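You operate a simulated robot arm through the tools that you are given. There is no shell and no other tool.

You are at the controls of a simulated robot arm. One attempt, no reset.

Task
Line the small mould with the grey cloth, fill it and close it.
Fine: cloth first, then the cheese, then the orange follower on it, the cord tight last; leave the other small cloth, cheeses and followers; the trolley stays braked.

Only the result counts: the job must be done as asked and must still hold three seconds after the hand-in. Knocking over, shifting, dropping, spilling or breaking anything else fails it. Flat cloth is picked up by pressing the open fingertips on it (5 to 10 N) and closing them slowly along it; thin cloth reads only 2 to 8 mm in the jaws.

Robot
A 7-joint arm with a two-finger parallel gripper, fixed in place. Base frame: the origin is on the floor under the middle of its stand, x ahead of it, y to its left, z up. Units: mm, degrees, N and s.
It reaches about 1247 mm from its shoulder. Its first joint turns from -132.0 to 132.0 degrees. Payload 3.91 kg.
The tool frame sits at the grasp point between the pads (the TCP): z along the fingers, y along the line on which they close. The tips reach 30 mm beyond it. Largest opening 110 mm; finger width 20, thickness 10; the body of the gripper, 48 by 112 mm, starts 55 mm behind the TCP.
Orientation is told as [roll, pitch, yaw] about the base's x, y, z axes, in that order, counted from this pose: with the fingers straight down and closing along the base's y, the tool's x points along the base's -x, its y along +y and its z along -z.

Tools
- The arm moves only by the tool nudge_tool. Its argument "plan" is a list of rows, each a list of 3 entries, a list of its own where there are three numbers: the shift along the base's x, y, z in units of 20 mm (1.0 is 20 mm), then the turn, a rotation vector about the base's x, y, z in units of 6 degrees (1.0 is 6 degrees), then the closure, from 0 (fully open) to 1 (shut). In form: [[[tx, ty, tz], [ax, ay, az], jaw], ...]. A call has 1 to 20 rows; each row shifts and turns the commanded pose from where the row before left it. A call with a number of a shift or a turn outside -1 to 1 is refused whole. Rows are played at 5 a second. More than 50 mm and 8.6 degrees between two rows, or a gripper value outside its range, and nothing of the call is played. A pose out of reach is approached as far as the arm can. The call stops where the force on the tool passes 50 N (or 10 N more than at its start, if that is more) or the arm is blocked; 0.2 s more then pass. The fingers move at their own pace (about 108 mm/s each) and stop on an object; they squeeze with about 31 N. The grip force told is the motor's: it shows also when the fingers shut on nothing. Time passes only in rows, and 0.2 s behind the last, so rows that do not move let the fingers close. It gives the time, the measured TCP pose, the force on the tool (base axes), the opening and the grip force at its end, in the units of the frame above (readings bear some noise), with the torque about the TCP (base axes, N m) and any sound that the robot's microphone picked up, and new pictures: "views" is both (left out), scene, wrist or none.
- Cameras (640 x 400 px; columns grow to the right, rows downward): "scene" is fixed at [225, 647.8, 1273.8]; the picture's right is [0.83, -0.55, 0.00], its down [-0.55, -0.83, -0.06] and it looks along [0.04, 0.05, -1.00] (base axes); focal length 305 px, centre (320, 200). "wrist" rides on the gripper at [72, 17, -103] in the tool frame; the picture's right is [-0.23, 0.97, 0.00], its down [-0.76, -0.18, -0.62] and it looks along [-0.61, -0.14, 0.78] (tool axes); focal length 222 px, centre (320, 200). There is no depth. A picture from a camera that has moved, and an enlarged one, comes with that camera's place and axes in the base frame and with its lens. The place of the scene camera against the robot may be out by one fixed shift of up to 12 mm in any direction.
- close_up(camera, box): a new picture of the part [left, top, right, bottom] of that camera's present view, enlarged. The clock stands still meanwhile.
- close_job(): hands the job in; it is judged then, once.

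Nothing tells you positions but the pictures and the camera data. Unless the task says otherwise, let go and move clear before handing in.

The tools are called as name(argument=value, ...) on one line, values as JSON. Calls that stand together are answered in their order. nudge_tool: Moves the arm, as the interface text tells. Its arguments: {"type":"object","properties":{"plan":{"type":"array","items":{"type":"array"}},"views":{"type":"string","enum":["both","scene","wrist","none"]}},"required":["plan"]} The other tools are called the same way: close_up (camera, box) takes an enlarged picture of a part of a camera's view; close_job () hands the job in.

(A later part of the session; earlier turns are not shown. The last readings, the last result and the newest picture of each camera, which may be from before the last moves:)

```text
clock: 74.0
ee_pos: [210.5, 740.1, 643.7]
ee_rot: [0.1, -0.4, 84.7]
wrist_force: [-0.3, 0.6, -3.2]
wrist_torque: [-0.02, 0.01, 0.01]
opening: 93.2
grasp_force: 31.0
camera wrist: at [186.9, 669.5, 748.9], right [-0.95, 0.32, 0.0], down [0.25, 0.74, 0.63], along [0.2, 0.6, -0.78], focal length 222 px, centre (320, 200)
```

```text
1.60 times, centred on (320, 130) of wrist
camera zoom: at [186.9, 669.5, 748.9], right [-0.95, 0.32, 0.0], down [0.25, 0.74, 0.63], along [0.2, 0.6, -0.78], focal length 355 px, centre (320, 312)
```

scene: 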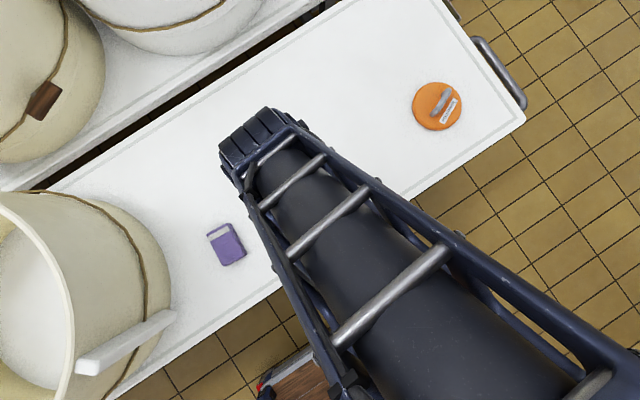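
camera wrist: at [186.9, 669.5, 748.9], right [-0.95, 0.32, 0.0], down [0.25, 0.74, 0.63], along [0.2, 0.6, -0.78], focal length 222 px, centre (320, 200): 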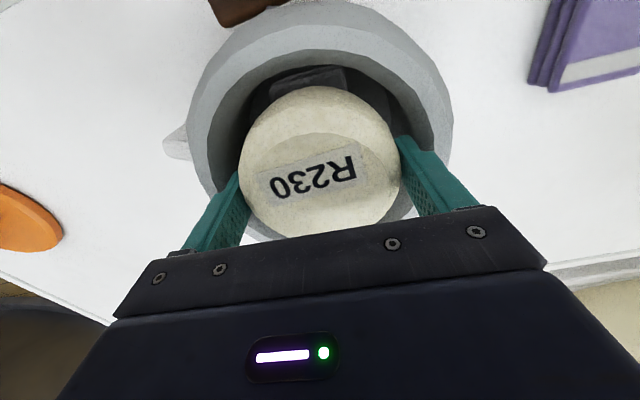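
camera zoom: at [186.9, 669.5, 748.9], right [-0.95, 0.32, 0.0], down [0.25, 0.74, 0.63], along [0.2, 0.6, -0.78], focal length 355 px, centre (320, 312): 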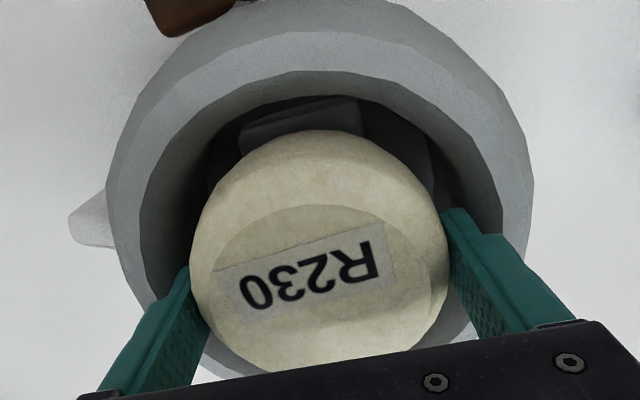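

nudge_tool(plan=[[[0, 0, -0.25], [0, 0, 0], 0.22], [[0, 0, -0.25], [0, 0, 0], 0.22], [[0, 0, -0.2], [0, 0, 0], 0.22], [[0, 0, -0.2], [0, 0, 0], 0.22], [[0, 0, 0], [0, 0, 0], 0.22]], views="wrist")

close_up(camera="wrist", box=[120, 20, 520, 240])

```text
clock: 75.2
ee_pos: [210.5, 739.6, 625.3]
ee_rot: [0.2, -0.3, 84.8]
wrist_force: [0.3, -0.8, -4.1]
wrist_torque: [0.01, -0.04, -0.01]
opening: 93.0
grasp_force: 30.5
camera wrist: at [187.6, 669.3, 729.8], right [-0.95, 0.32, 0.0], down [0.25, 0.74, 0.63], along [0.2, 0.6, -0.78], focal length 222 px, centre (320, 200)
```

wrist: 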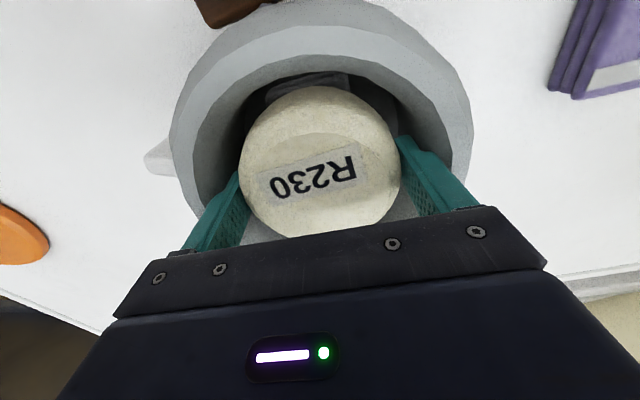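

```text
1.60 times, centred on (320, 130) of wrist
camera zoom: at [187.6, 669.3, 729.8], right [-0.95, 0.32, 0.0], down [0.25, 0.74, 0.63], along [0.2, 0.6, -0.78], focal length 355 px, centre (320, 312)
```

zoom: 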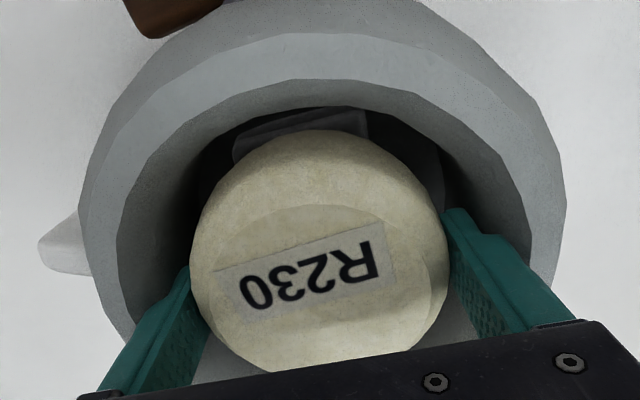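

nudge_tool(plan=[[[0, 0, -0.12], [0, 0, 0], 0.22], [[0, 0, -0.12], [0, 0, 0], 0.22], [[0, 0, 0], [0, 0, 0], 0.22]], views="none")

```text
clock: 76.0
ee_pos: [209.5, 739.7, 622.5]
ee_rot: [0.0, -0.4, 84.7]
wrist_force: [3.0, -3.3, 10.0]
wrist_torque: [-0.22, -0.09, 0.01]
opening: 92.8
grasp_force: 30.9
```

The cheese has landed, with contact at TCP z≈622, resting on the cloth. I'll ease the press off and open the jaws just enough to let go.

nudge_tool(plan=[[[0, 0, 0.02], [0, 0, 0], 0.22], [[0, 0, 0], [0, 0, 0], 0.16], [[0, 0, 0], [0, 0, 0], 0.14], [[0, 0, 0], [0, 0, 0], 0.12], [[0, 0, 0], [0, 0, 0], 0.1], [[0, 0, 0], [0, 0, 0], 0.085], [[0, 0, 0], [0, 0, 0], 0.085]], views="wrist")

close_up(camera="wrist", box=[120, 20, 520, 240])

```text
clock: 77.6
ee_pos: [210.1, 739.2, 621.4]
ee_rot: [0.0, -0.3, 84.7]
wrist_force: [-1.5, 0.5, -1.0]
wrist_torque: [-0.03, -0.1, 0.0]
opening: 96.9
grasp_force: 0.1
camera wrist: at [186.1, 668.5, 725.9], right [-0.95, 0.32, 0.0], down [0.25, 0.74, 0.63], along [0.2, 0.6, -0.78], focal length 222 px, centre (320, 200)
```

wrist: 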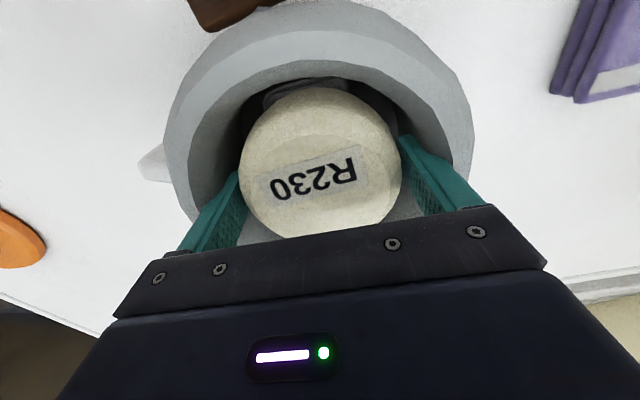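

```text
1.60 times, centred on (320, 130) of wrist
camera zoom: at [186.1, 668.5, 725.9], right [-0.95, 0.32, 0.0], down [0.25, 0.74, 0.63], along [0.2, 0.6, -0.78], focal length 355 px, centre (320, 312)
```

zoom: 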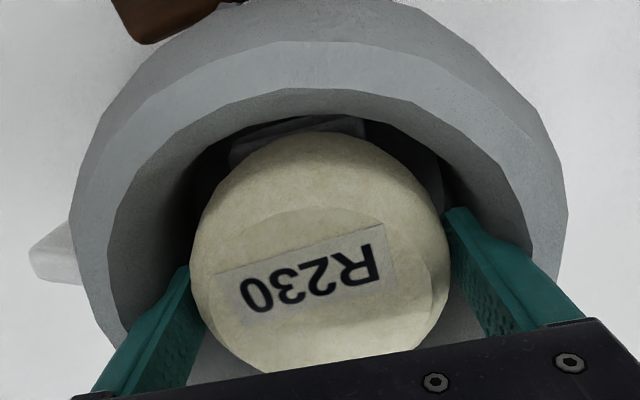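

The jaws opened to 97 mm and the grip is off. I'll raise slowly, watching that the cheese stays put.

nudge_tool(plan=[[[0, 0, 0.1], [0, 0, 0], 0.1], [[0, 0, 0.15], [0, 0, 0], 0.1], [[0, 0, 0.2], [0, 0, 0], 0.1], [[0, 0, 0], [0, 0, 0], 0.1]], views="wrist")

close_up(camera="wrist", box=[120, 20, 520, 240])

```text
clock: 78.6
ee_pos: [209.3, 741.0, 631.1]
ee_rot: [0.1, -0.3, 84.6]
wrist_force: [-0.7, 0.8, 0.8]
wrist_torque: [-0.04, -0.08, 0.09]
opening: 98.0
grasp_force: 0.0
camera wrist: at [185.9, 669.3, 735.1], right [-0.95, 0.32, 0.0], down [0.25, 0.74, 0.63], along [0.2, 0.6, -0.78], focal length 222 px, centre (320, 200)
```

wrist: 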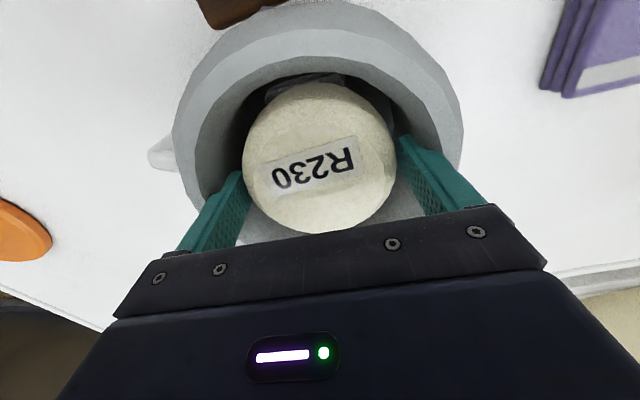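

```text
1.60 times, centred on (320, 130) of wrist
camera zoom: at [185.9, 669.3, 735.1], right [-0.95, 0.32, 0.0], down [0.25, 0.74, 0.63], along [0.2, 0.6, -0.78], focal length 355 px, centre (320, 312)
```

zoom: 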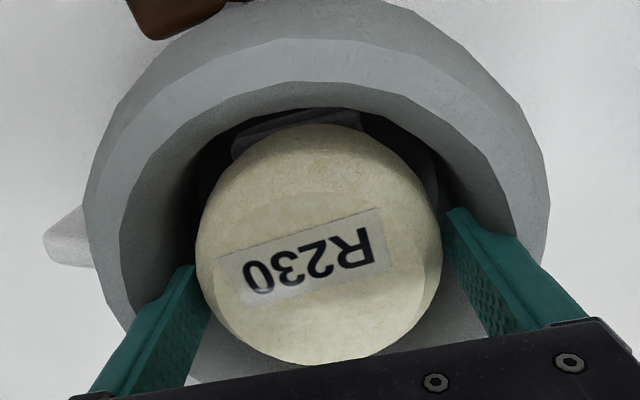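

The cheese stays in place as the fingers rise. I'll lift clear and head toward the follower.

nudge_tool(plan=[[[0, 0, 0.3], [0, 0, 0], 0.1], [[0, 0, 0.5], [0, 0, 0], 0.1], [[0, 0, 0.8], [0, 0, 0], 0.1], [[0, 0, 1], [0, 0, 0], 0.1], [[0, 0, 1], [0, 0, 0], 0.1], [[0, 0, 1], [0, 0, 0], 0.1], [[0, -0.5, 1], [0, 0, 0], 0.1], [[0, -1, 0.5], [0, 0, 0], 0.1], [[0, -1, 0], [0, 0, 0], 0.1], [[0, -1, 0], [0, 0, 0], 0.1], [[0, -1, 0], [0, 0, 0], 0.1], [[0, 0, 0], [0, 0, 0], 0.1]], views="both")

close_up(camera="wrist", box=[200, 40, 440, 230])

```text
clock: 81.2
ee_pos: [209.7, 649.3, 754.1]
ee_rot: [0.1, -0.2, 84.7]
wrist_force: [0.2, -0.1, 0.4]
wrist_torque: [0.01, -0.01, 0.01]
opening: 98.8
grasp_force: 0.0
camera wrist: at [186.2, 578.4, 857.9], right [-0.95, 0.32, 0.0], down [0.25, 0.74, 0.63], along [0.2, 0.6, -0.78], focal length 222 px, centre (320, 200)
```

scene: 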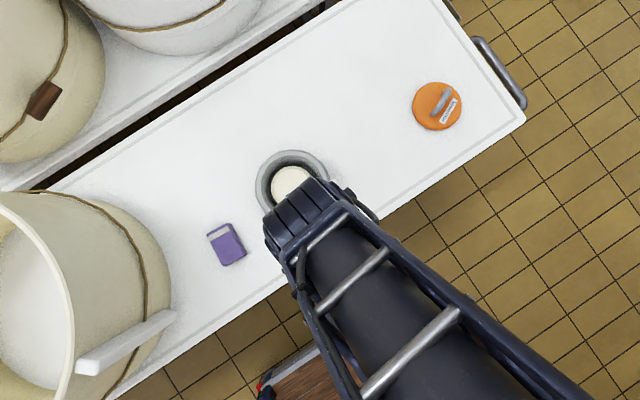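
wrist: 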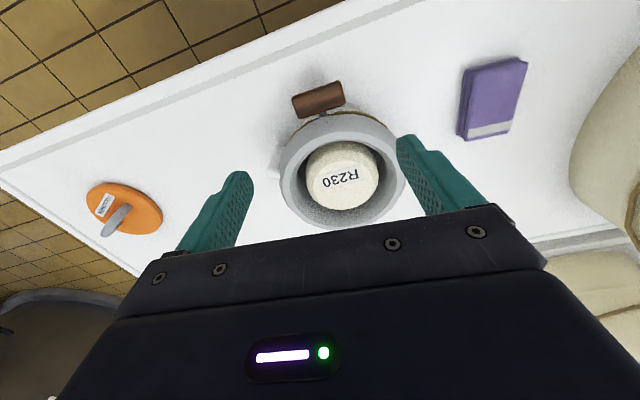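

```text
2.11 times, centred on (320, 135) of wrist
camera zoom: at [186.2, 578.4, 857.9], right [-0.95, 0.32, 0.0], down [0.25, 0.74, 0.63], along [0.2, 0.6, -0.78], focal length 468 px, centre (320, 337)
```

zoom: 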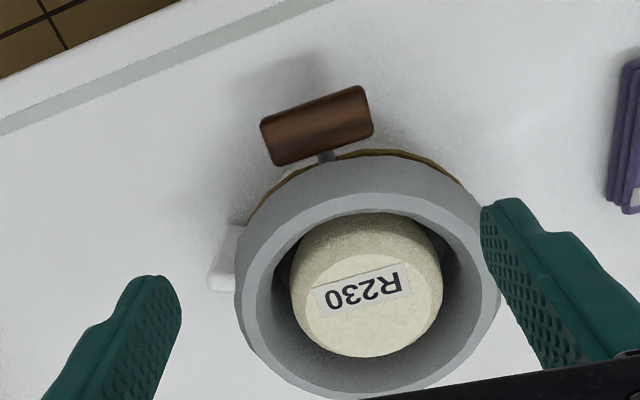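

The cheese sits in the lined mould. I'll go to the follower now, turning the wrist to line up with its handle and looking on the way.

nudge_tool(plan=[[[0.9, 0, 0], [0, 0, -0.3], 0.1], [[0.95, 0, 0], [0, 0, -0.5], 0.1], [[0.95, 0, 0], [0, 0, -0.6], 0.1], [[0.95, 0, 0], [0, 0, -0.6], 0.2], [[0.95, 0, 0], [0, 0, -0.6], 0.3], [[0.95, 0, 0], [0, 0, -0.6], 0.4], [[0.95, 0, 0], [0, 0, -0.6], 0.5], [[0.95, 0, 0], [0, 0, -0.6], 0.5], [[0.95, 0, 0], [0, 0, -0.6], 0.5], [[0.95, 0.1, 0], [0, 0, -0.6], 0.5], [[0.95, 0.1, 0], [0, 0, -0.6], 0.5], [[0.95, 0.1, 0], [0, 0, -0.6], 0.5], [[0.95, 0.2, 0], [0, 0, -0.6], 0.5], [[0.95, 0.2, 0], [0, 0, -0.6], 0.5], [[0.95, 0.3, 0], [0, 0, -0.6], 0.5], [[0.95, 0.3, 0], [0, 0, -0.7], 0.5], [[0.7, 0.3, 0], [0, 0, -0.1], 0.5], [[0, 0, 0], [0, 0, 0], 0.5]], views="both")

close_up(camera="scene", box=[220, 120, 380, 260])

close_up(camera="wrist", box=[180, 20, 460, 230])

```text
clock: 85.0
ee_pos: [524.4, 681.2, 752.5]
ee_rot: [0.0, -0.2, 28.3]
wrist_force: [0.2, -0.2, -0.6]
wrist_torque: [-0.01, -0.03, 0.03]
opening: 55.0
grasp_force: 0.0
camera wrist: at [453.7, 662.0, 856.4], right [-0.26, 0.97, 0.0], down [0.75, 0.2, 0.63], along [0.6, 0.17, -0.78], focal length 222 px, centre (320, 200)
```

scene: 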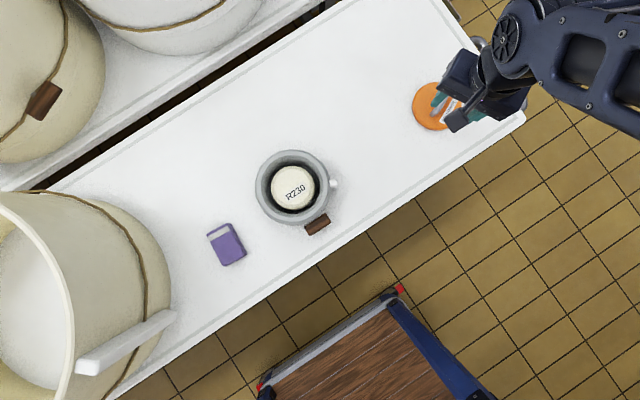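
wrist: 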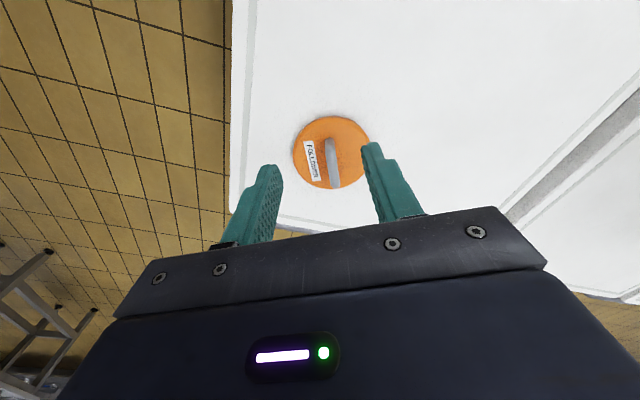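

```text
2.86 times, centred on (300, 190) of scene
camera zoom: at [225.0, 647.8, 1273.8], right [0.83, -0.55, 0.0], down [-0.55, -0.83, -0.06], along [0.04, 0.05, -1.0], focal length 871 px, centre (377, 229)
```

zoom: 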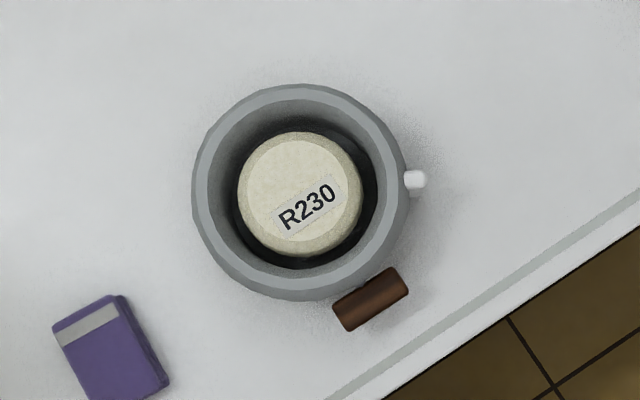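

```text
1.90 times, centred on (320, 125) of wrist
camera zoom: at [453.7, 662.0, 856.4], right [-0.26, 0.97, 0.0], down [0.75, 0.2, 0.63], along [0.6, 0.17, -0.78], focal length 423 px, centre (320, 343)
```

zoom: 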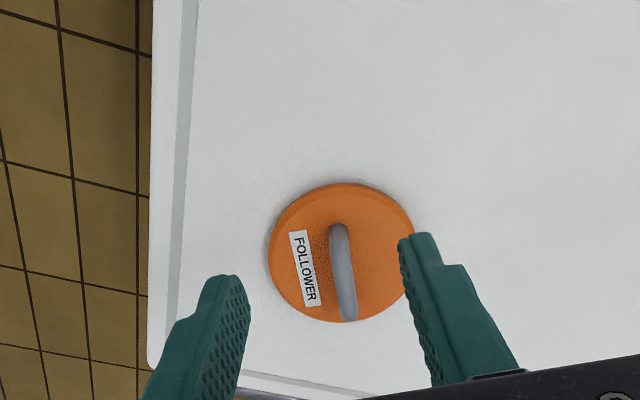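

The follower's plate is near (595,718). Its handle points about 25° off x, which the current wrist yaw (28°) nearly matches. I'll move above it for a closer view.

nudge_tool(plan=[[[0.6, 0.3, -0.4], [0, 0, 0], 0.5], [[0.7, 0.37, -0.6], [0, 0, 0], 0.5], [[0.7, 0.37, -0.6], [0, 0, 0], 0.5], [[0.7, 0.37, -0.6], [0, 0, -0.1], 0.5], [[0.7, 0.37, -0.6], [0, 0, -0.1], 0.5], [[0.13, 0.06, -0.3], [0, 0, -0.1], 0.5], [[0, 0, 0], [0, 0, 0], 0.5]], views="both")

close_up(camera="wrist", box=[180, 20, 460, 230])

```text
clock: 86.6
ee_pos: [597.2, 719.6, 691.2]
ee_rot: [0.1, -0.3, 26.5]
wrist_force: [-0.7, -0.1, 0.3]
wrist_torque: [0.01, 0.0, -0.02]
opening: 55.0
grasp_force: 0.0
camera wrist: at [524.0, 703.1, 794.9], right [-0.23, 0.97, 0.0], down [0.76, 0.18, 0.63], along [0.61, 0.15, -0.78], focal length 222 px, centre (320, 200)
```

scene: 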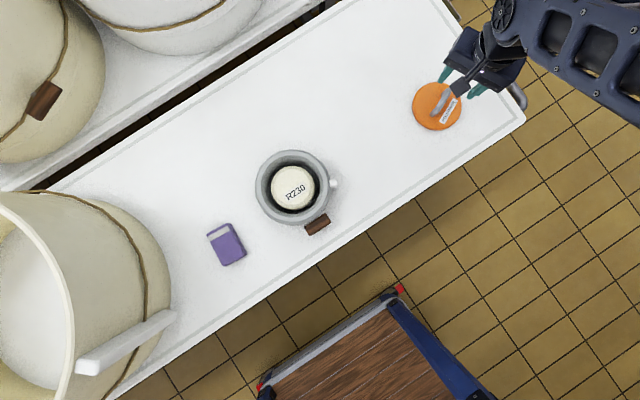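
wrist: 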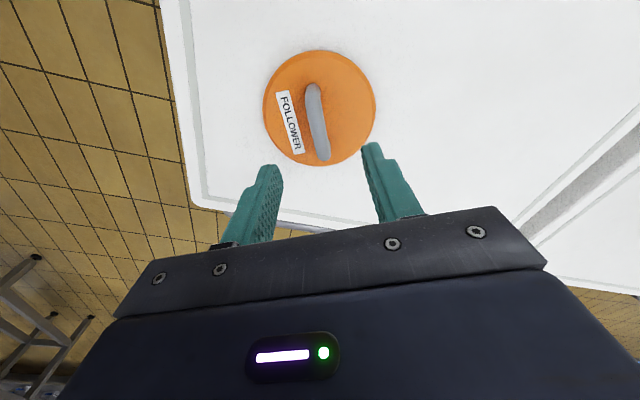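

```text
1.90 times, centred on (320, 125) of wrist
camera zoom: at [524.0, 703.1, 794.9], right [-0.23, 0.97, 0.0], down [0.76, 0.18, 0.63], along [0.61, 0.15, -0.78], focal length 423 px, centre (320, 343)
```

zoom: 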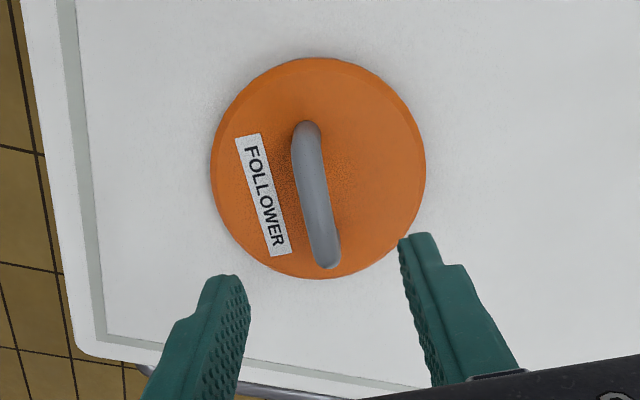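

The handle sits near (590,717) with its apex around z≈598, pointing about 23°. I'll shift over, trim the yaw and lower around it.

nudge_tool(plan=[[[-0.17, -0.07, -0.5], [0, 0, -0.25], 0.5], [[-0.17, -0.07, -0.6], [0, 0, -0.25], 0.5], [[0, 0, -0.7], [0, 0, 0], 0.5], [[0, 0, -0.7], [0, 0, 0], 0.5], [[0, 0, -0.5], [0, 0, 0], 0.5], [[0, 0, 0], [0, 0, 0], 0.5]], views="both")

close_up(camera="wrist", box=[180, 20, 460, 230])

```text
clock: 88.0
ee_pos: [592.5, 716.4, 629.3]
ee_rot: [0.2, -0.4, 23.5]
wrist_force: [-0.1, 0.0, -1.2]
wrist_torque: [0.0, 0.01, -0.03]
opening: 54.7
grasp_force: 0.1
camera wrist: at [518.7, 702.3, 734.1], right [-0.18, 0.98, 0.0], down [0.77, 0.14, 0.63], along [0.62, 0.11, -0.78], focal length 222 px, centre (320, 200)
```

scene: 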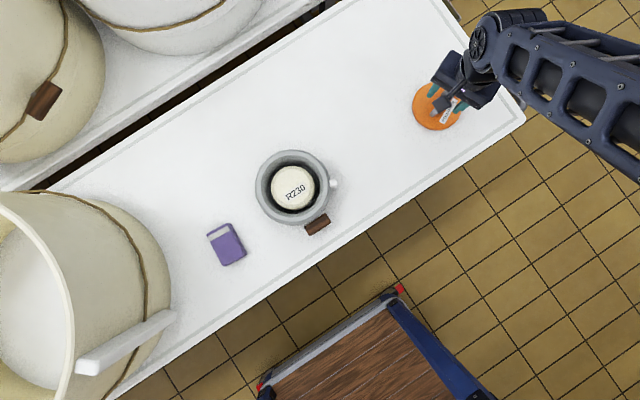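
wrist: 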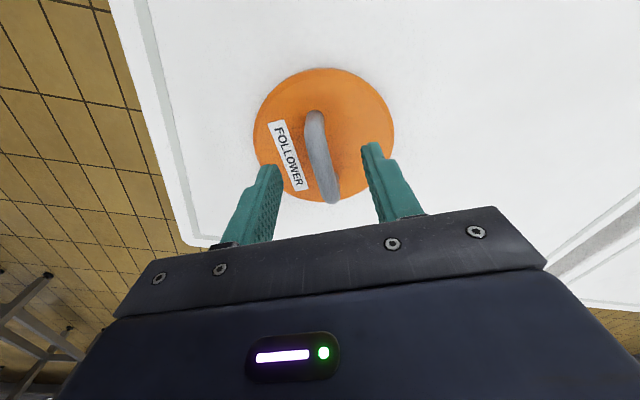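

```text
1.90 times, centred on (320, 125) of wrist
camera zoom: at [518.7, 702.3, 734.1], right [-0.18, 0.98, 0.0], down [0.77, 0.14, 0.63], along [0.62, 0.11, -0.78], focal length 423 px, centre (320, 343)
```

zoom: 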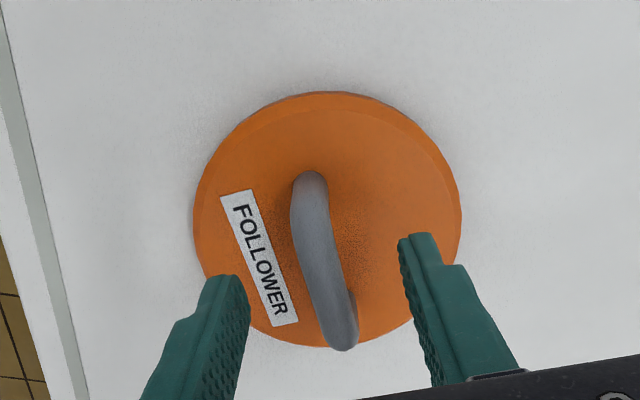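

nudge_tool(plan=[[[-0.06, 0, -0.4], [0, 0, 0], 0.5], [[0, 0, -0.4], [0, 0, 0], 0.5], [[0, 0, -0.3], [0, 0, 0], 0.5], [[0, 0, -0.1], [0, 0, 0], 0.5], [[0, 0, 0], [0, 0, 0], 0.5]], views="wrist")

close_up(camera="wrist", box=[180, 20, 460, 230])

```text
clock: 89.2
ee_pos: [590.7, 714.7, 607.0]
ee_rot: [0.0, -0.3, 23.5]
wrist_force: [0.4, 0.1, 0.8]
wrist_torque: [0.05, 0.02, -0.04]
opening: 55.2
grasp_force: 0.1
camera wrist: at [515.2, 702.2, 711.2], right [-0.18, 0.98, 0.0], down [0.77, 0.14, 0.63], along [0.62, 0.11, -0.78], focal length 222 px, centre (320, 200)
```

wrist: 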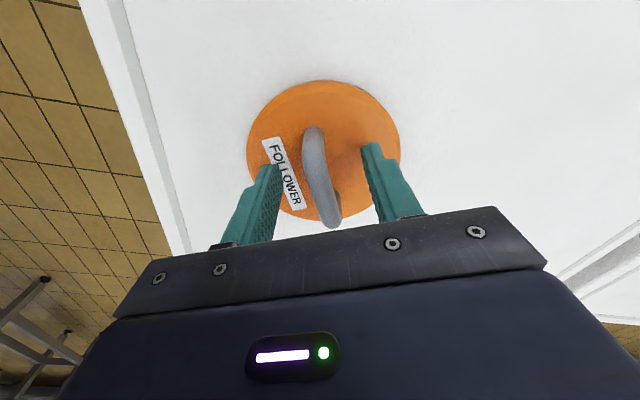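

```text
1.90 times, centred on (320, 125) of wrist
camera zoom: at [515.2, 702.2, 711.2], right [-0.18, 0.98, 0.0], down [0.77, 0.14, 0.63], along [0.62, 0.11, -0.78], focal length 423 px, centre (320, 343)
```

zoom: 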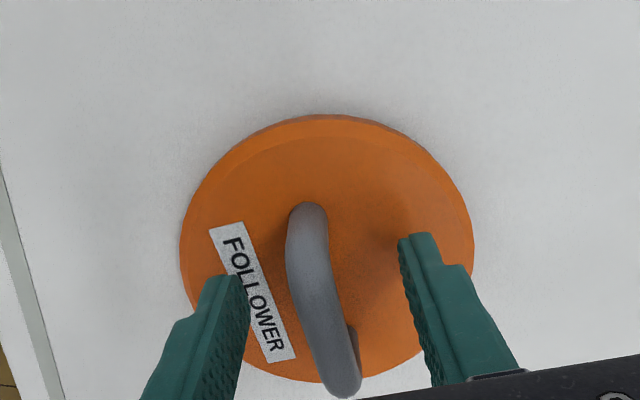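

nudge_tool(plan=[[[0, 0.03, -0.1], [0, 0, 0], 0.5], [[0, 0, -0.05], [0, 0, 0], 0.5], [[0, 0, 0], [0, 0, 0], 0.55], [[0, 0, 0], [0, 0, 0], 0.65], [[0, 0, 0], [0, 0, 0], 0.72], [[0, 0, 0], [0, 0, 0], 0.78], [[0, 0, 0], [0, 0, 0], 0.84], [[0, 0, 0], [0, 0, 0], 0.9], [[0, 0, 0], [0, 0, 0], 0.95], [[0, 0, 0], [0, 0, 0], 1.0], [[0, 0, 0], [0, 0, 0], 1.0]], views="wrist")

close_up(camera="wrist", box=[180, 20, 460, 230])

```text
clock: 91.6
ee_pos: [588.6, 715.8, 603.5]
ee_rot: [0.1, -0.3, 23.4]
wrist_force: [-0.1, 1.0, 0.7]
wrist_torque: [0.0, -0.06, 0.04]
opening: 13.6
grasp_force: 31.3
camera wrist: at [515.2, 703.0, 708.3], right [-0.18, 0.98, 0.0], down [0.77, 0.14, 0.63], along [0.62, 0.11, -0.78], focal length 222 px, centre (320, 200)
```

wrist: 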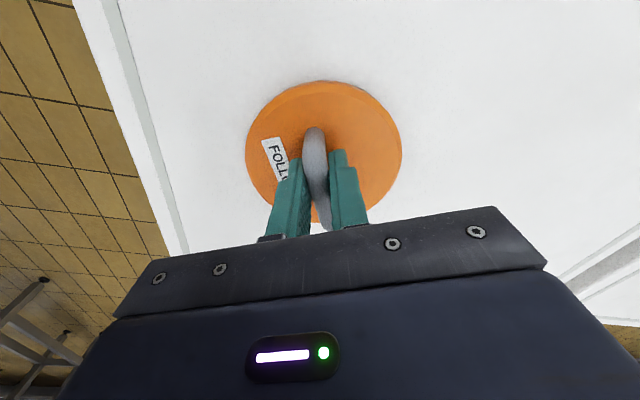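

```text
1.90 times, centred on (320, 125) of wrist
camera zoom: at [515.2, 703.0, 708.3], right [-0.18, 0.98, 0.0], down [0.77, 0.14, 0.63], along [0.62, 0.11, -0.78], focal length 423 px, centre (320, 343)
```

zoom: 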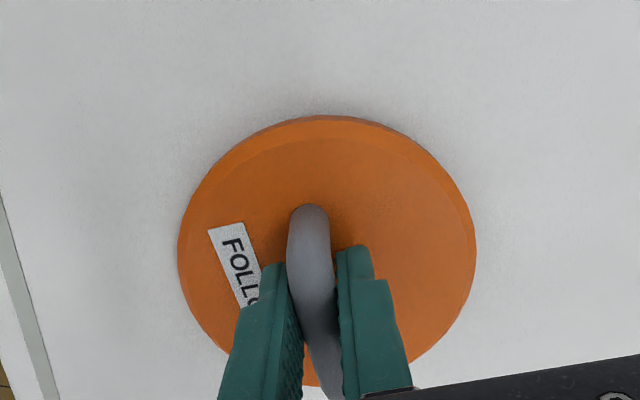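

The handle is gripped (13.6 mm, 31 N). I'll lift slowly and check that the follower hangs level.

nudge_tool(plan=[[[0, 0, 0.15], [0, 0, 0], 1.0], [[0, 0, 0.3], [0, 0, 0], 1.0], [[0, 0, 0.4], [0, 0, 0], 1.0], [[0, 0, 0.5], [0, 0, 0], 1.0], [[0, 0, 0.6], [0, 0, 0], 1.0], [[0, 0, 0], [0, 0, 0], 1.0]], views="both")

close_up(camera="wrist", box=[180, 20, 460, 230])

```text
clock: 93.0
ee_pos: [588.0, 714.8, 644.1]
ee_rot: [0.1, -0.3, 23.5]
wrist_force: [-0.8, 0.3, -0.9]
wrist_torque: [0.01, 0.03, 0.0]
opening: 14.0
grasp_force: 31.5
camera wrist: at [514.3, 702.4, 747.3], right [-0.18, 0.98, 0.0], down [0.77, 0.14, 0.63], along [0.62, 0.11, -0.78], focal length 222 px, centre (320, 200)
```

scene: 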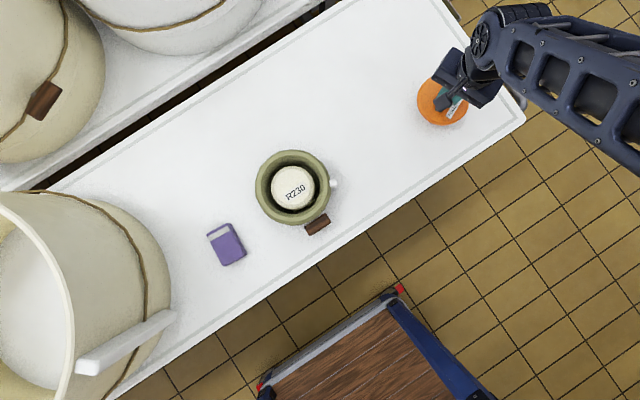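
wrist: 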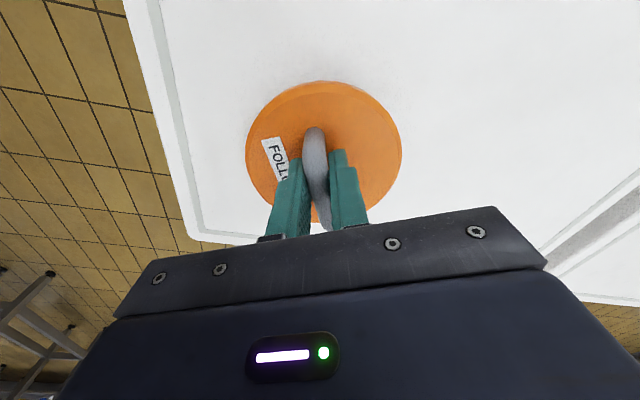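

```text
1.90 times, centred on (320, 125) of wrist
camera zoom: at [514.3, 702.4, 747.3], right [-0.18, 0.98, 0.0], down [0.77, 0.14, 0.63], along [0.62, 0.11, -0.78], focal length 423 px, centre (320, 343)
```

zoom: 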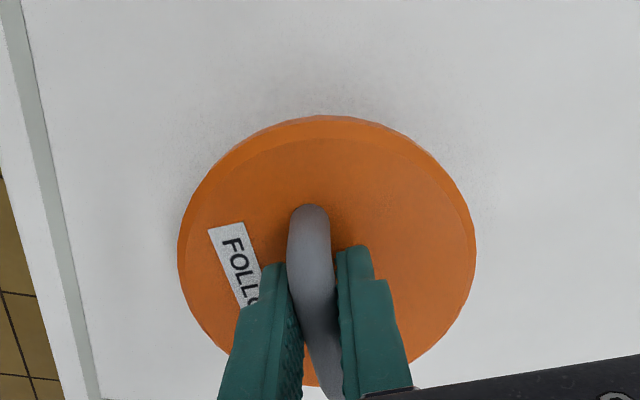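

The follower is lifted level. The lining looks olive now, where it was grey before, so I'll look closely at the mould.

close_up(camera="scene", box=[220, 120, 380, 260])

close_up(camera="scene", box=[0, 0, 640, 400])

```text
2.86 times, centred on (300, 190) of scene
camera zoom: at [225.0, 647.8, 1273.8], right [0.83, -0.55, 0.0], down [-0.55, -0.83, -0.06], along [0.04, 0.05, -1.0], focal length 871 px, centre (377, 229)
```

zoom: 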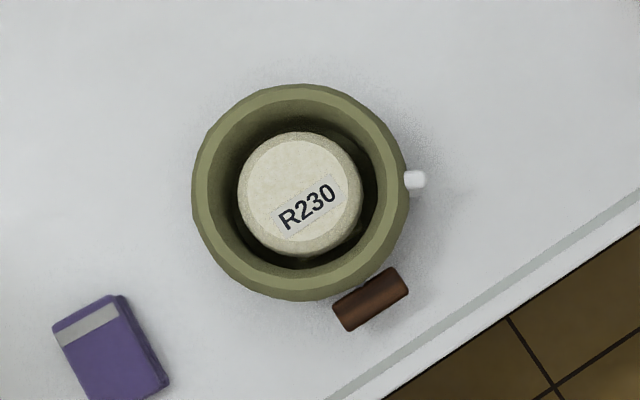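

```text
1.00 times, centred on (320, 200) of scene (not enlarged: the box is as wide or as high as the picture)
camera zoom: at [225.0, 647.8, 1273.8], right [0.83, -0.55, 0.0], down [-0.55, -0.83, -0.06], along [0.04, 0.05, -1.0], focal length 305 px, centre (320, 200)
```

zoom: 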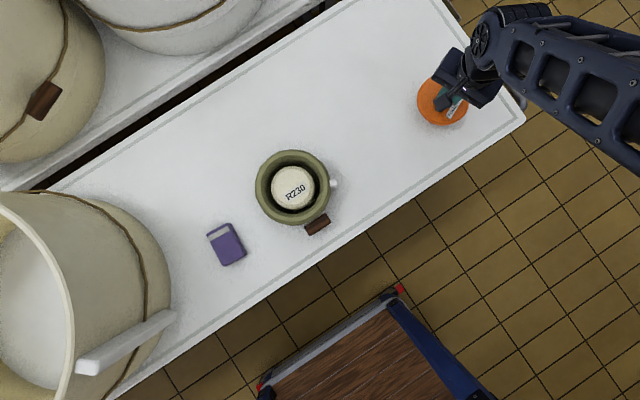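

The lining's colour shifted from grey to olive, possibly wetting. Nothing has moved and the cheese is still centred, so I'll carry on as ordered. I'll raise the follower and carry it toward the mould.

nudge_tool(plan=[[[0, 0, 0.8], [0, 0, 0], 1.0], [[0, 0, 1], [0, 0, 0], 1.0], [[-0.4, 0, 1], [0, 0, 0], 1.0], [[-0.8, 0, 1], [0, 0, 0], 1.0], [[-0.9, 0.05, 1], [0, 0, 0], 1.0], [[-0.9, 0.05, 0.5], [0, 0, 0], 1.0], [[-0.9, 0.05, 0.3], [0, 0, 0], 1.0], [[-0.9, 0.05, 0], [0, 0, 0], 1.0], [[-0.9, 0.05, 0], [0, 0, 0], 1.0], [[-0.9, 0.05, 0], [0, 0, 0], 1.0], [[-0.9, 0.05, 0], [0, 0, 0], 1.0], [[-0.9, 0.05, 0], [0, 0, 0], 1.0], [[-0.9, 0.05, 0], [0, 0, 0], 1.0], [[-0.9, 0.05, 0], [0, 0, 0], 1.0], [[-0.9, 0.05, 0], [0, 0, 0], 1.0], [[-0.9, 0.05, 0], [0, 0, 0], 1.0], [[-0.9, 0.05, 0], [0, 0, 0], 1.0], [[-0.5, 0.05, 0], [0, 0, 0], 1.0], [[0, 0, 0], [0, 0, 0], 1.0]], views="both")

close_up(camera="wrist", box=[160, 0, 480, 230])

```text
clock: 97.0
ee_pos: [321.6, 728.9, 755.3]
ee_rot: [0.0, -0.4, 23.5]
wrist_force: [0.2, -0.1, -1.3]
wrist_torque: [0.0, 0.0, -0.01]
opening: 13.4
grasp_force: 31.0
camera wrist: at [247.6, 715.7, 859.1], right [-0.18, 0.98, 0.0], down [0.77, 0.14, 0.63], along [0.62, 0.11, -0.78], focal length 222 px, centre (320, 200)
```

scene: 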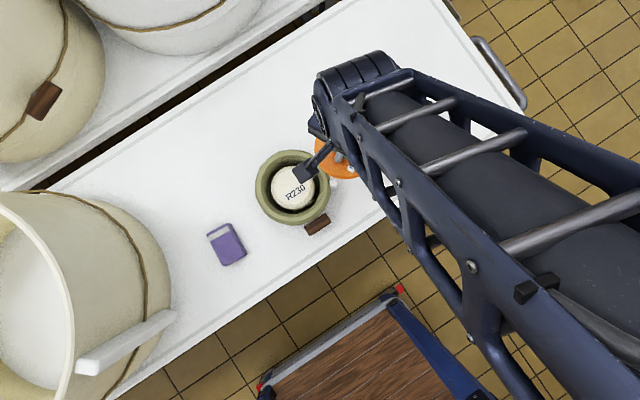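
wrist: 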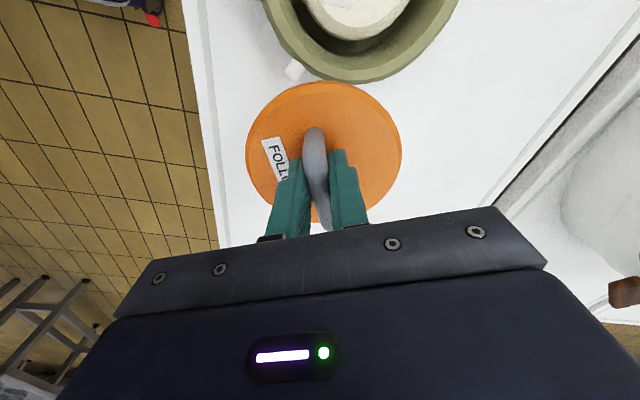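

```text
1.74 times, centred on (320, 115) of wrist
camera zoom: at [247.6, 715.7, 859.1], right [-0.18, 0.98, 0.0], down [0.77, 0.14, 0.63], along [0.62, 0.11, -0.78], focal length 386 px, centre (320, 348)
```

zoom: 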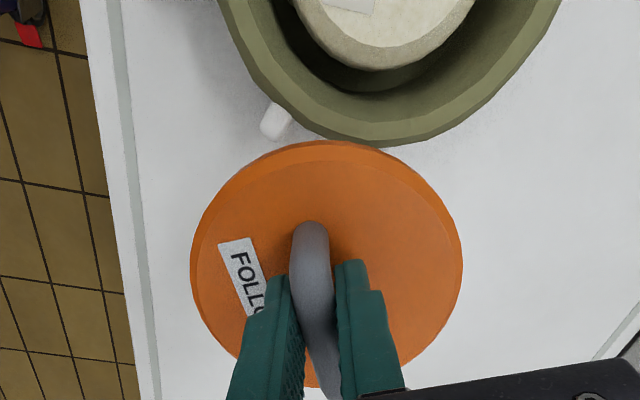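

nudge_tool(plan=[[[-0.9, 0.07, 0], [0, 0, 0], 1.0], [[-0.95, 0.07, 0], [0, 0, 0], 1.0], [[-0.95, 0.07, 0], [0, 0, 0], 1.0], [[-0.95, 0.07, 0], [0, 0, 0], 1.0], [[-0.95, 0.07, 0], [0, 0, 0], 1.0], [[-0.8, 0.07, 0], [0, 0, 0], 1.0], [[0, 0, -0.5], [0, 0, 0], 1.0], [[0, 0, -0.5], [0, 0, 0], 1.0], [[0, 0, 0], [0, 0, 0], 1.0]], views="both")

close_up(camera="wrist", box=[160, 0, 480, 230])

```text
clock: 99.0
ee_pos: [212.2, 739.0, 735.1]
ee_rot: [0.1, -0.3, 23.5]
wrist_force: [0.5, -0.1, -2.1]
wrist_torque: [-0.01, 0.04, 0.04]
opening: 13.4
grasp_force: 30.9
camera wrist: at [139.1, 725.5, 838.9], right [-0.18, 0.98, 0.0], down [0.77, 0.14, 0.63], along [0.62, 0.11, -0.78], focal length 222 px, centre (320, 200)
```

scene: 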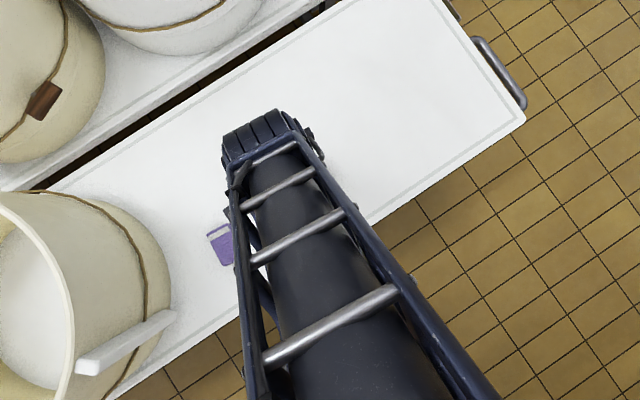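
wrist: 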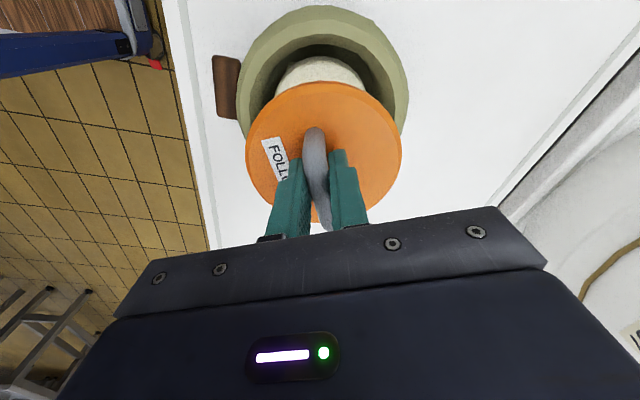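

```text
1.74 times, centred on (320, 115) of wrist
camera zoom: at [139.1, 725.5, 838.9], right [-0.18, 0.98, 0.0], down [0.77, 0.14, 0.63], along [0.62, 0.11, -0.78], focal length 386 px, centre (320, 348)
```

zoom: 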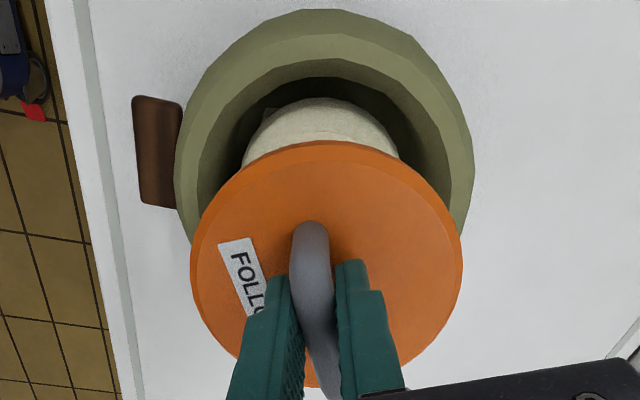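

Comparing the rim edge and the plate edge, I'm holding the follower about 9 mm off its centre, so the plate sits roughly 11 mm too far toward +x. I'll shift back and lower partway to check.

nudge_tool(plan=[[[-0.28, -0.05, 0], [0, 0, 0], 1.0], [[-0.28, -0.05, -0.3], [0, 0, 0], 1.0], [[0, 0, -0.5], [0, 0, 0], 1.0], [[0, 0, -0.5], [0, 0, 0], 1.0], [[0, 0, -0.3], [0, 0, 0], 1.0], [[0, 0, 0], [0, 0, 0], 1.0]], views="both")

close_up(camera="wrist", box=[160, 0, 480, 230])

```text
clock: 100.4
ee_pos: [201.0, 736.7, 703.3]
ee_rot: [0.1, -0.2, 23.5]
wrist_force: [-0.2, -0.7, -1.8]
wrist_torque: [0.02, 0.01, -0.01]
opening: 13.4
grasp_force: 30.7
camera wrist: at [126.6, 723.5, 807.1], right [-0.18, 0.98, 0.0], down [0.77, 0.14, 0.63], along [0.62, 0.11, -0.78], focal length 222 px, centre (320, 200)
```

scene: 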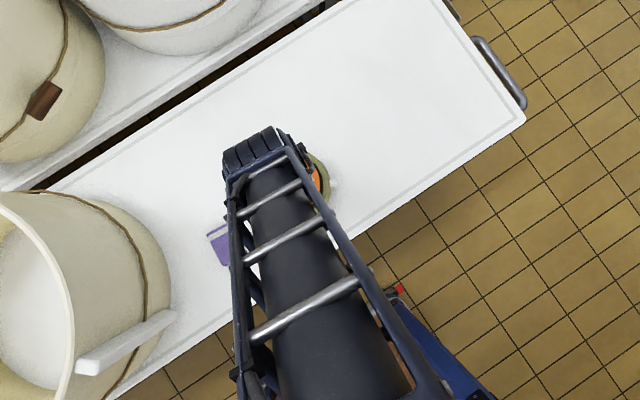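
wrist: 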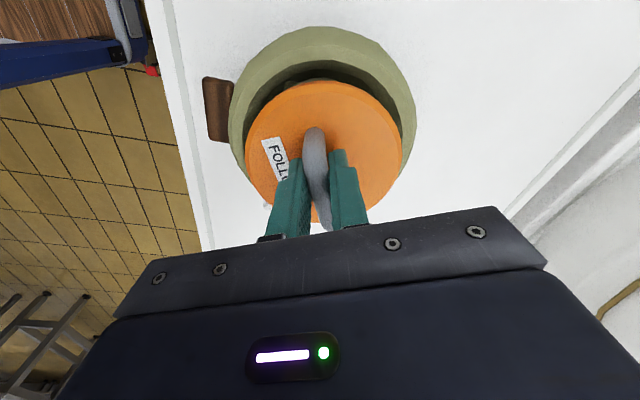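

```text
1.74 times, centred on (320, 115) of wrist
camera zoom: at [126.6, 723.5, 807.1], right [-0.18, 0.98, 0.0], down [0.77, 0.14, 0.63], along [0.62, 0.11, -0.78], focal length 386 px, centre (320, 348)
```

zoom: 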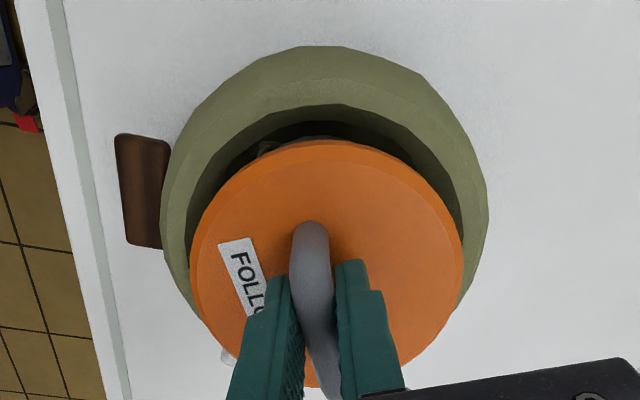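

The plate now sits concentric with the lined opening, within a millimetre or two. I'll lower it onto the cheese, feeling for contact.

nudge_tool(plan=[[[-0.04, 0, -0.3], [0, 0, 0], 1.0], [[0, 0, -0.3], [0, 0, 0], 1.0], [[0, 0, -0.2], [0, 0, 0], 1.0], [[0, 0, -0.1], [0, 0, 0], 1.0], [[0, 0, 0], [0, 0, 0], 1.0]], views="wrist")

close_up(camera="wrist", box=[160, 0, 480, 230])

```text
clock: 101.6
ee_pos: [199.1, 735.0, 686.1]
ee_rot: [0.1, -0.3, 23.4]
wrist_force: [0.8, -1.5, 9.0]
wrist_torque: [-0.07, -0.08, 0.02]
opening: 13.8
grasp_force: 30.6
camera wrist: at [125.4, 722.6, 790.0], right [-0.18, 0.98, 0.0], down [0.77, 0.14, 0.63], along [0.62, 0.12, -0.78], focal length 222 px, centre (320, 200)
```

wrist: 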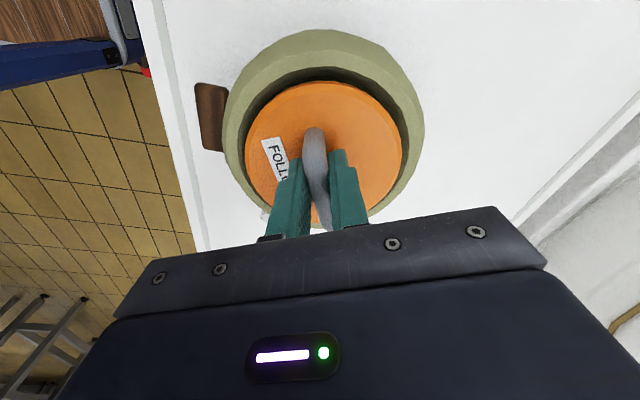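

```text
1.74 times, centred on (320, 115) of wrist
camera zoom: at [125.4, 722.6, 790.0], right [-0.18, 0.98, 0.0], down [0.77, 0.14, 0.63], along [0.62, 0.12, -0.78], focal length 386 px, centre (320, 348)
```

zoom: 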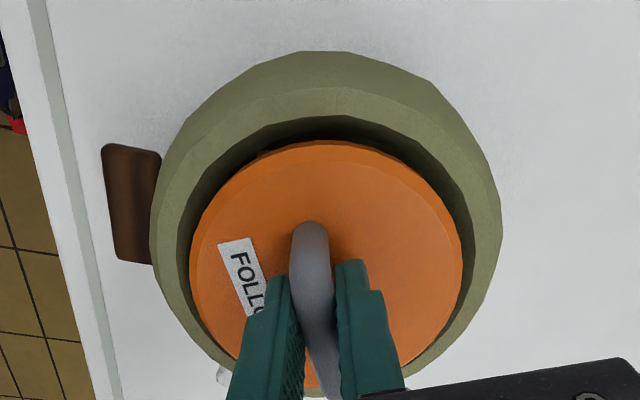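

There is contact at TCP z≈686 (about 9 N): the plate is on the cheese with a visible gap all round. I'll ease off and let go of the handle.

nudge_tool(plan=[[[0, 0, 0.02], [0, 0, 0], 1.0], [[0, 0, 0], [0, 0, 0], 0.85], [[0, 0, 0], [0, 0, 0], 0.8], [[0, 0, 0], [0, 0, 0], 0.75], [[0, 0, 0], [0, 0, 0], 0.7], [[0, 0, 0], [0, 0, 0], 0.65], [[0, 0, 0], [0, 0, 0], 0.65]], views="wrist")

close_up(camera="wrist", box=[160, 0, 480, 230])

```text
clock: 103.2
ee_pos: [197.9, 736.8, 687.4]
ee_rot: [0.0, -0.3, 23.4]
wrist_force: [0.2, 0.5, -0.5]
wrist_torque: [0.03, 0.0, 0.04]
opening: 38.3
grasp_force: 0.1
camera wrist: at [124.9, 723.3, 790.1], right [-0.18, 0.98, 0.0], down [0.77, 0.14, 0.63], along [0.62, 0.11, -0.78], focal length 222 px, centre (320, 200)
```

wrist: 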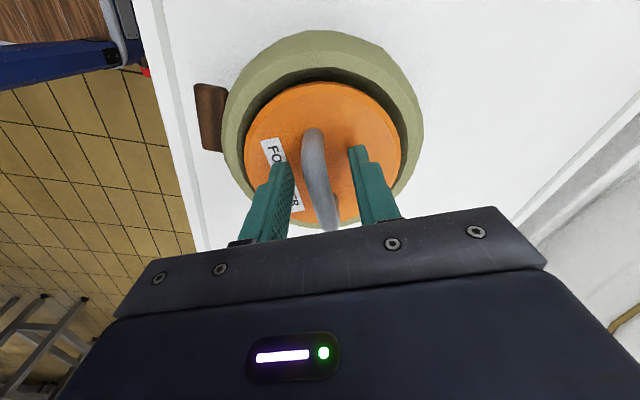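

```text
1.74 times, centred on (320, 115) of wrist
camera zoom: at [124.9, 723.3, 790.1], right [-0.18, 0.98, 0.0], down [0.77, 0.14, 0.63], along [0.62, 0.11, -0.78], focal length 386 px, centre (320, 348)
```

zoom: 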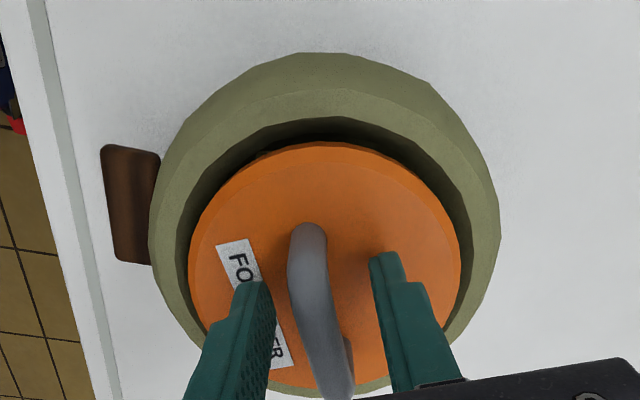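

Released. I'll raise straight up, move clear and look from above.

nudge_tool(plan=[[[0, 0, 0.3], [0, 0, 0], 0.65], [[0, 0, 0.5], [0, 0, 0], 0.65], [[0, 0, 0.8], [0, 0, 0], 0.6], [[0, 0, 1], [0, 0, 0], 0.6], [[-0.5, 0, 0.8], [0, 0, 0], 0.6], [[-1, 0, 0.3], [0, 0, 0], 0.6], [[-1, 0, 0], [0, 0, 0], 0.6], [[-1, 0, 0], [0, 0, 0], 0.6], [[-1, 0, 0], [0, 0, 0], 0.6], [[-0.5, 0, 0], [0, 0, 0], 0.6], [[0, 0, 0], [0, 0, 0], 0.6]], views="both")

close_up(camera="scene", box=[220, 120, 380, 260])

close_up(camera="wrist", box=[180, 60, 460, 230])

```text
clock: 105.6
ee_pos: [100.8, 736.4, 757.7]
ee_rot: [0.1, -0.3, 23.5]
wrist_force: [0.2, 0.1, -0.8]
wrist_torque: [0.01, 0.02, 0.02]
opening: 44.0
grasp_force: 0.1
camera wrist: at [26.7, 723.5, 862.1], right [-0.18, 0.98, 0.0], down [0.77, 0.14, 0.63], along [0.62, 0.11, -0.78], focal length 222 px, centre (320, 200)
```

scene: 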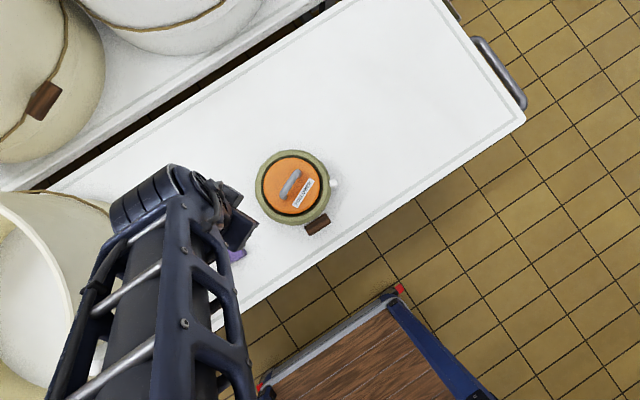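
wrist: 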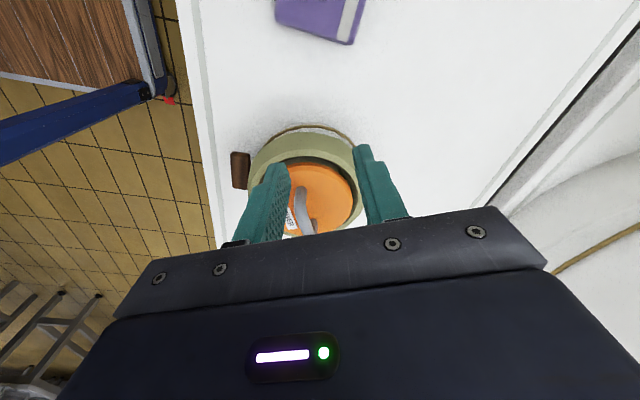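

```text
2.86 times, centred on (300, 190) of scene
camera zoom: at [225.0, 647.8, 1273.8], right [0.83, -0.55, 0.0], down [-0.55, -0.83, -0.06], along [0.04, 0.05, -1.0], focal length 871 px, centre (377, 229)
```

zoom: 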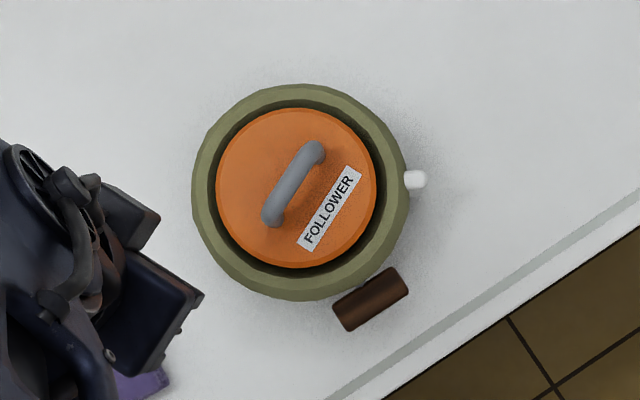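

```text
2.29 times, centred on (320, 145) of wrist
camera zoom: at [26.7, 723.5, 862.1], right [-0.18, 0.98, 0.0], down [0.77, 0.14, 0.63], along [0.62, 0.11, -0.78], focal length 508 px, centre (320, 326)
```

zoom: 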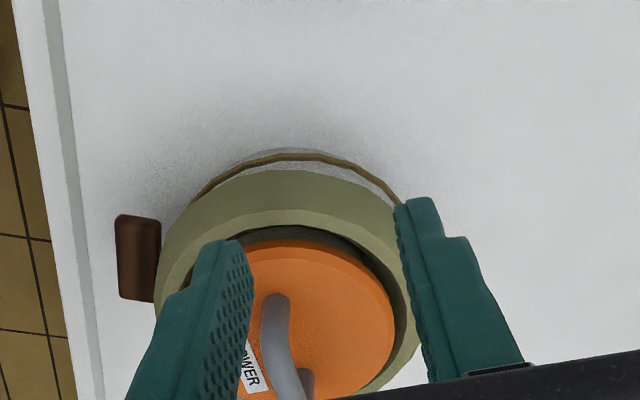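

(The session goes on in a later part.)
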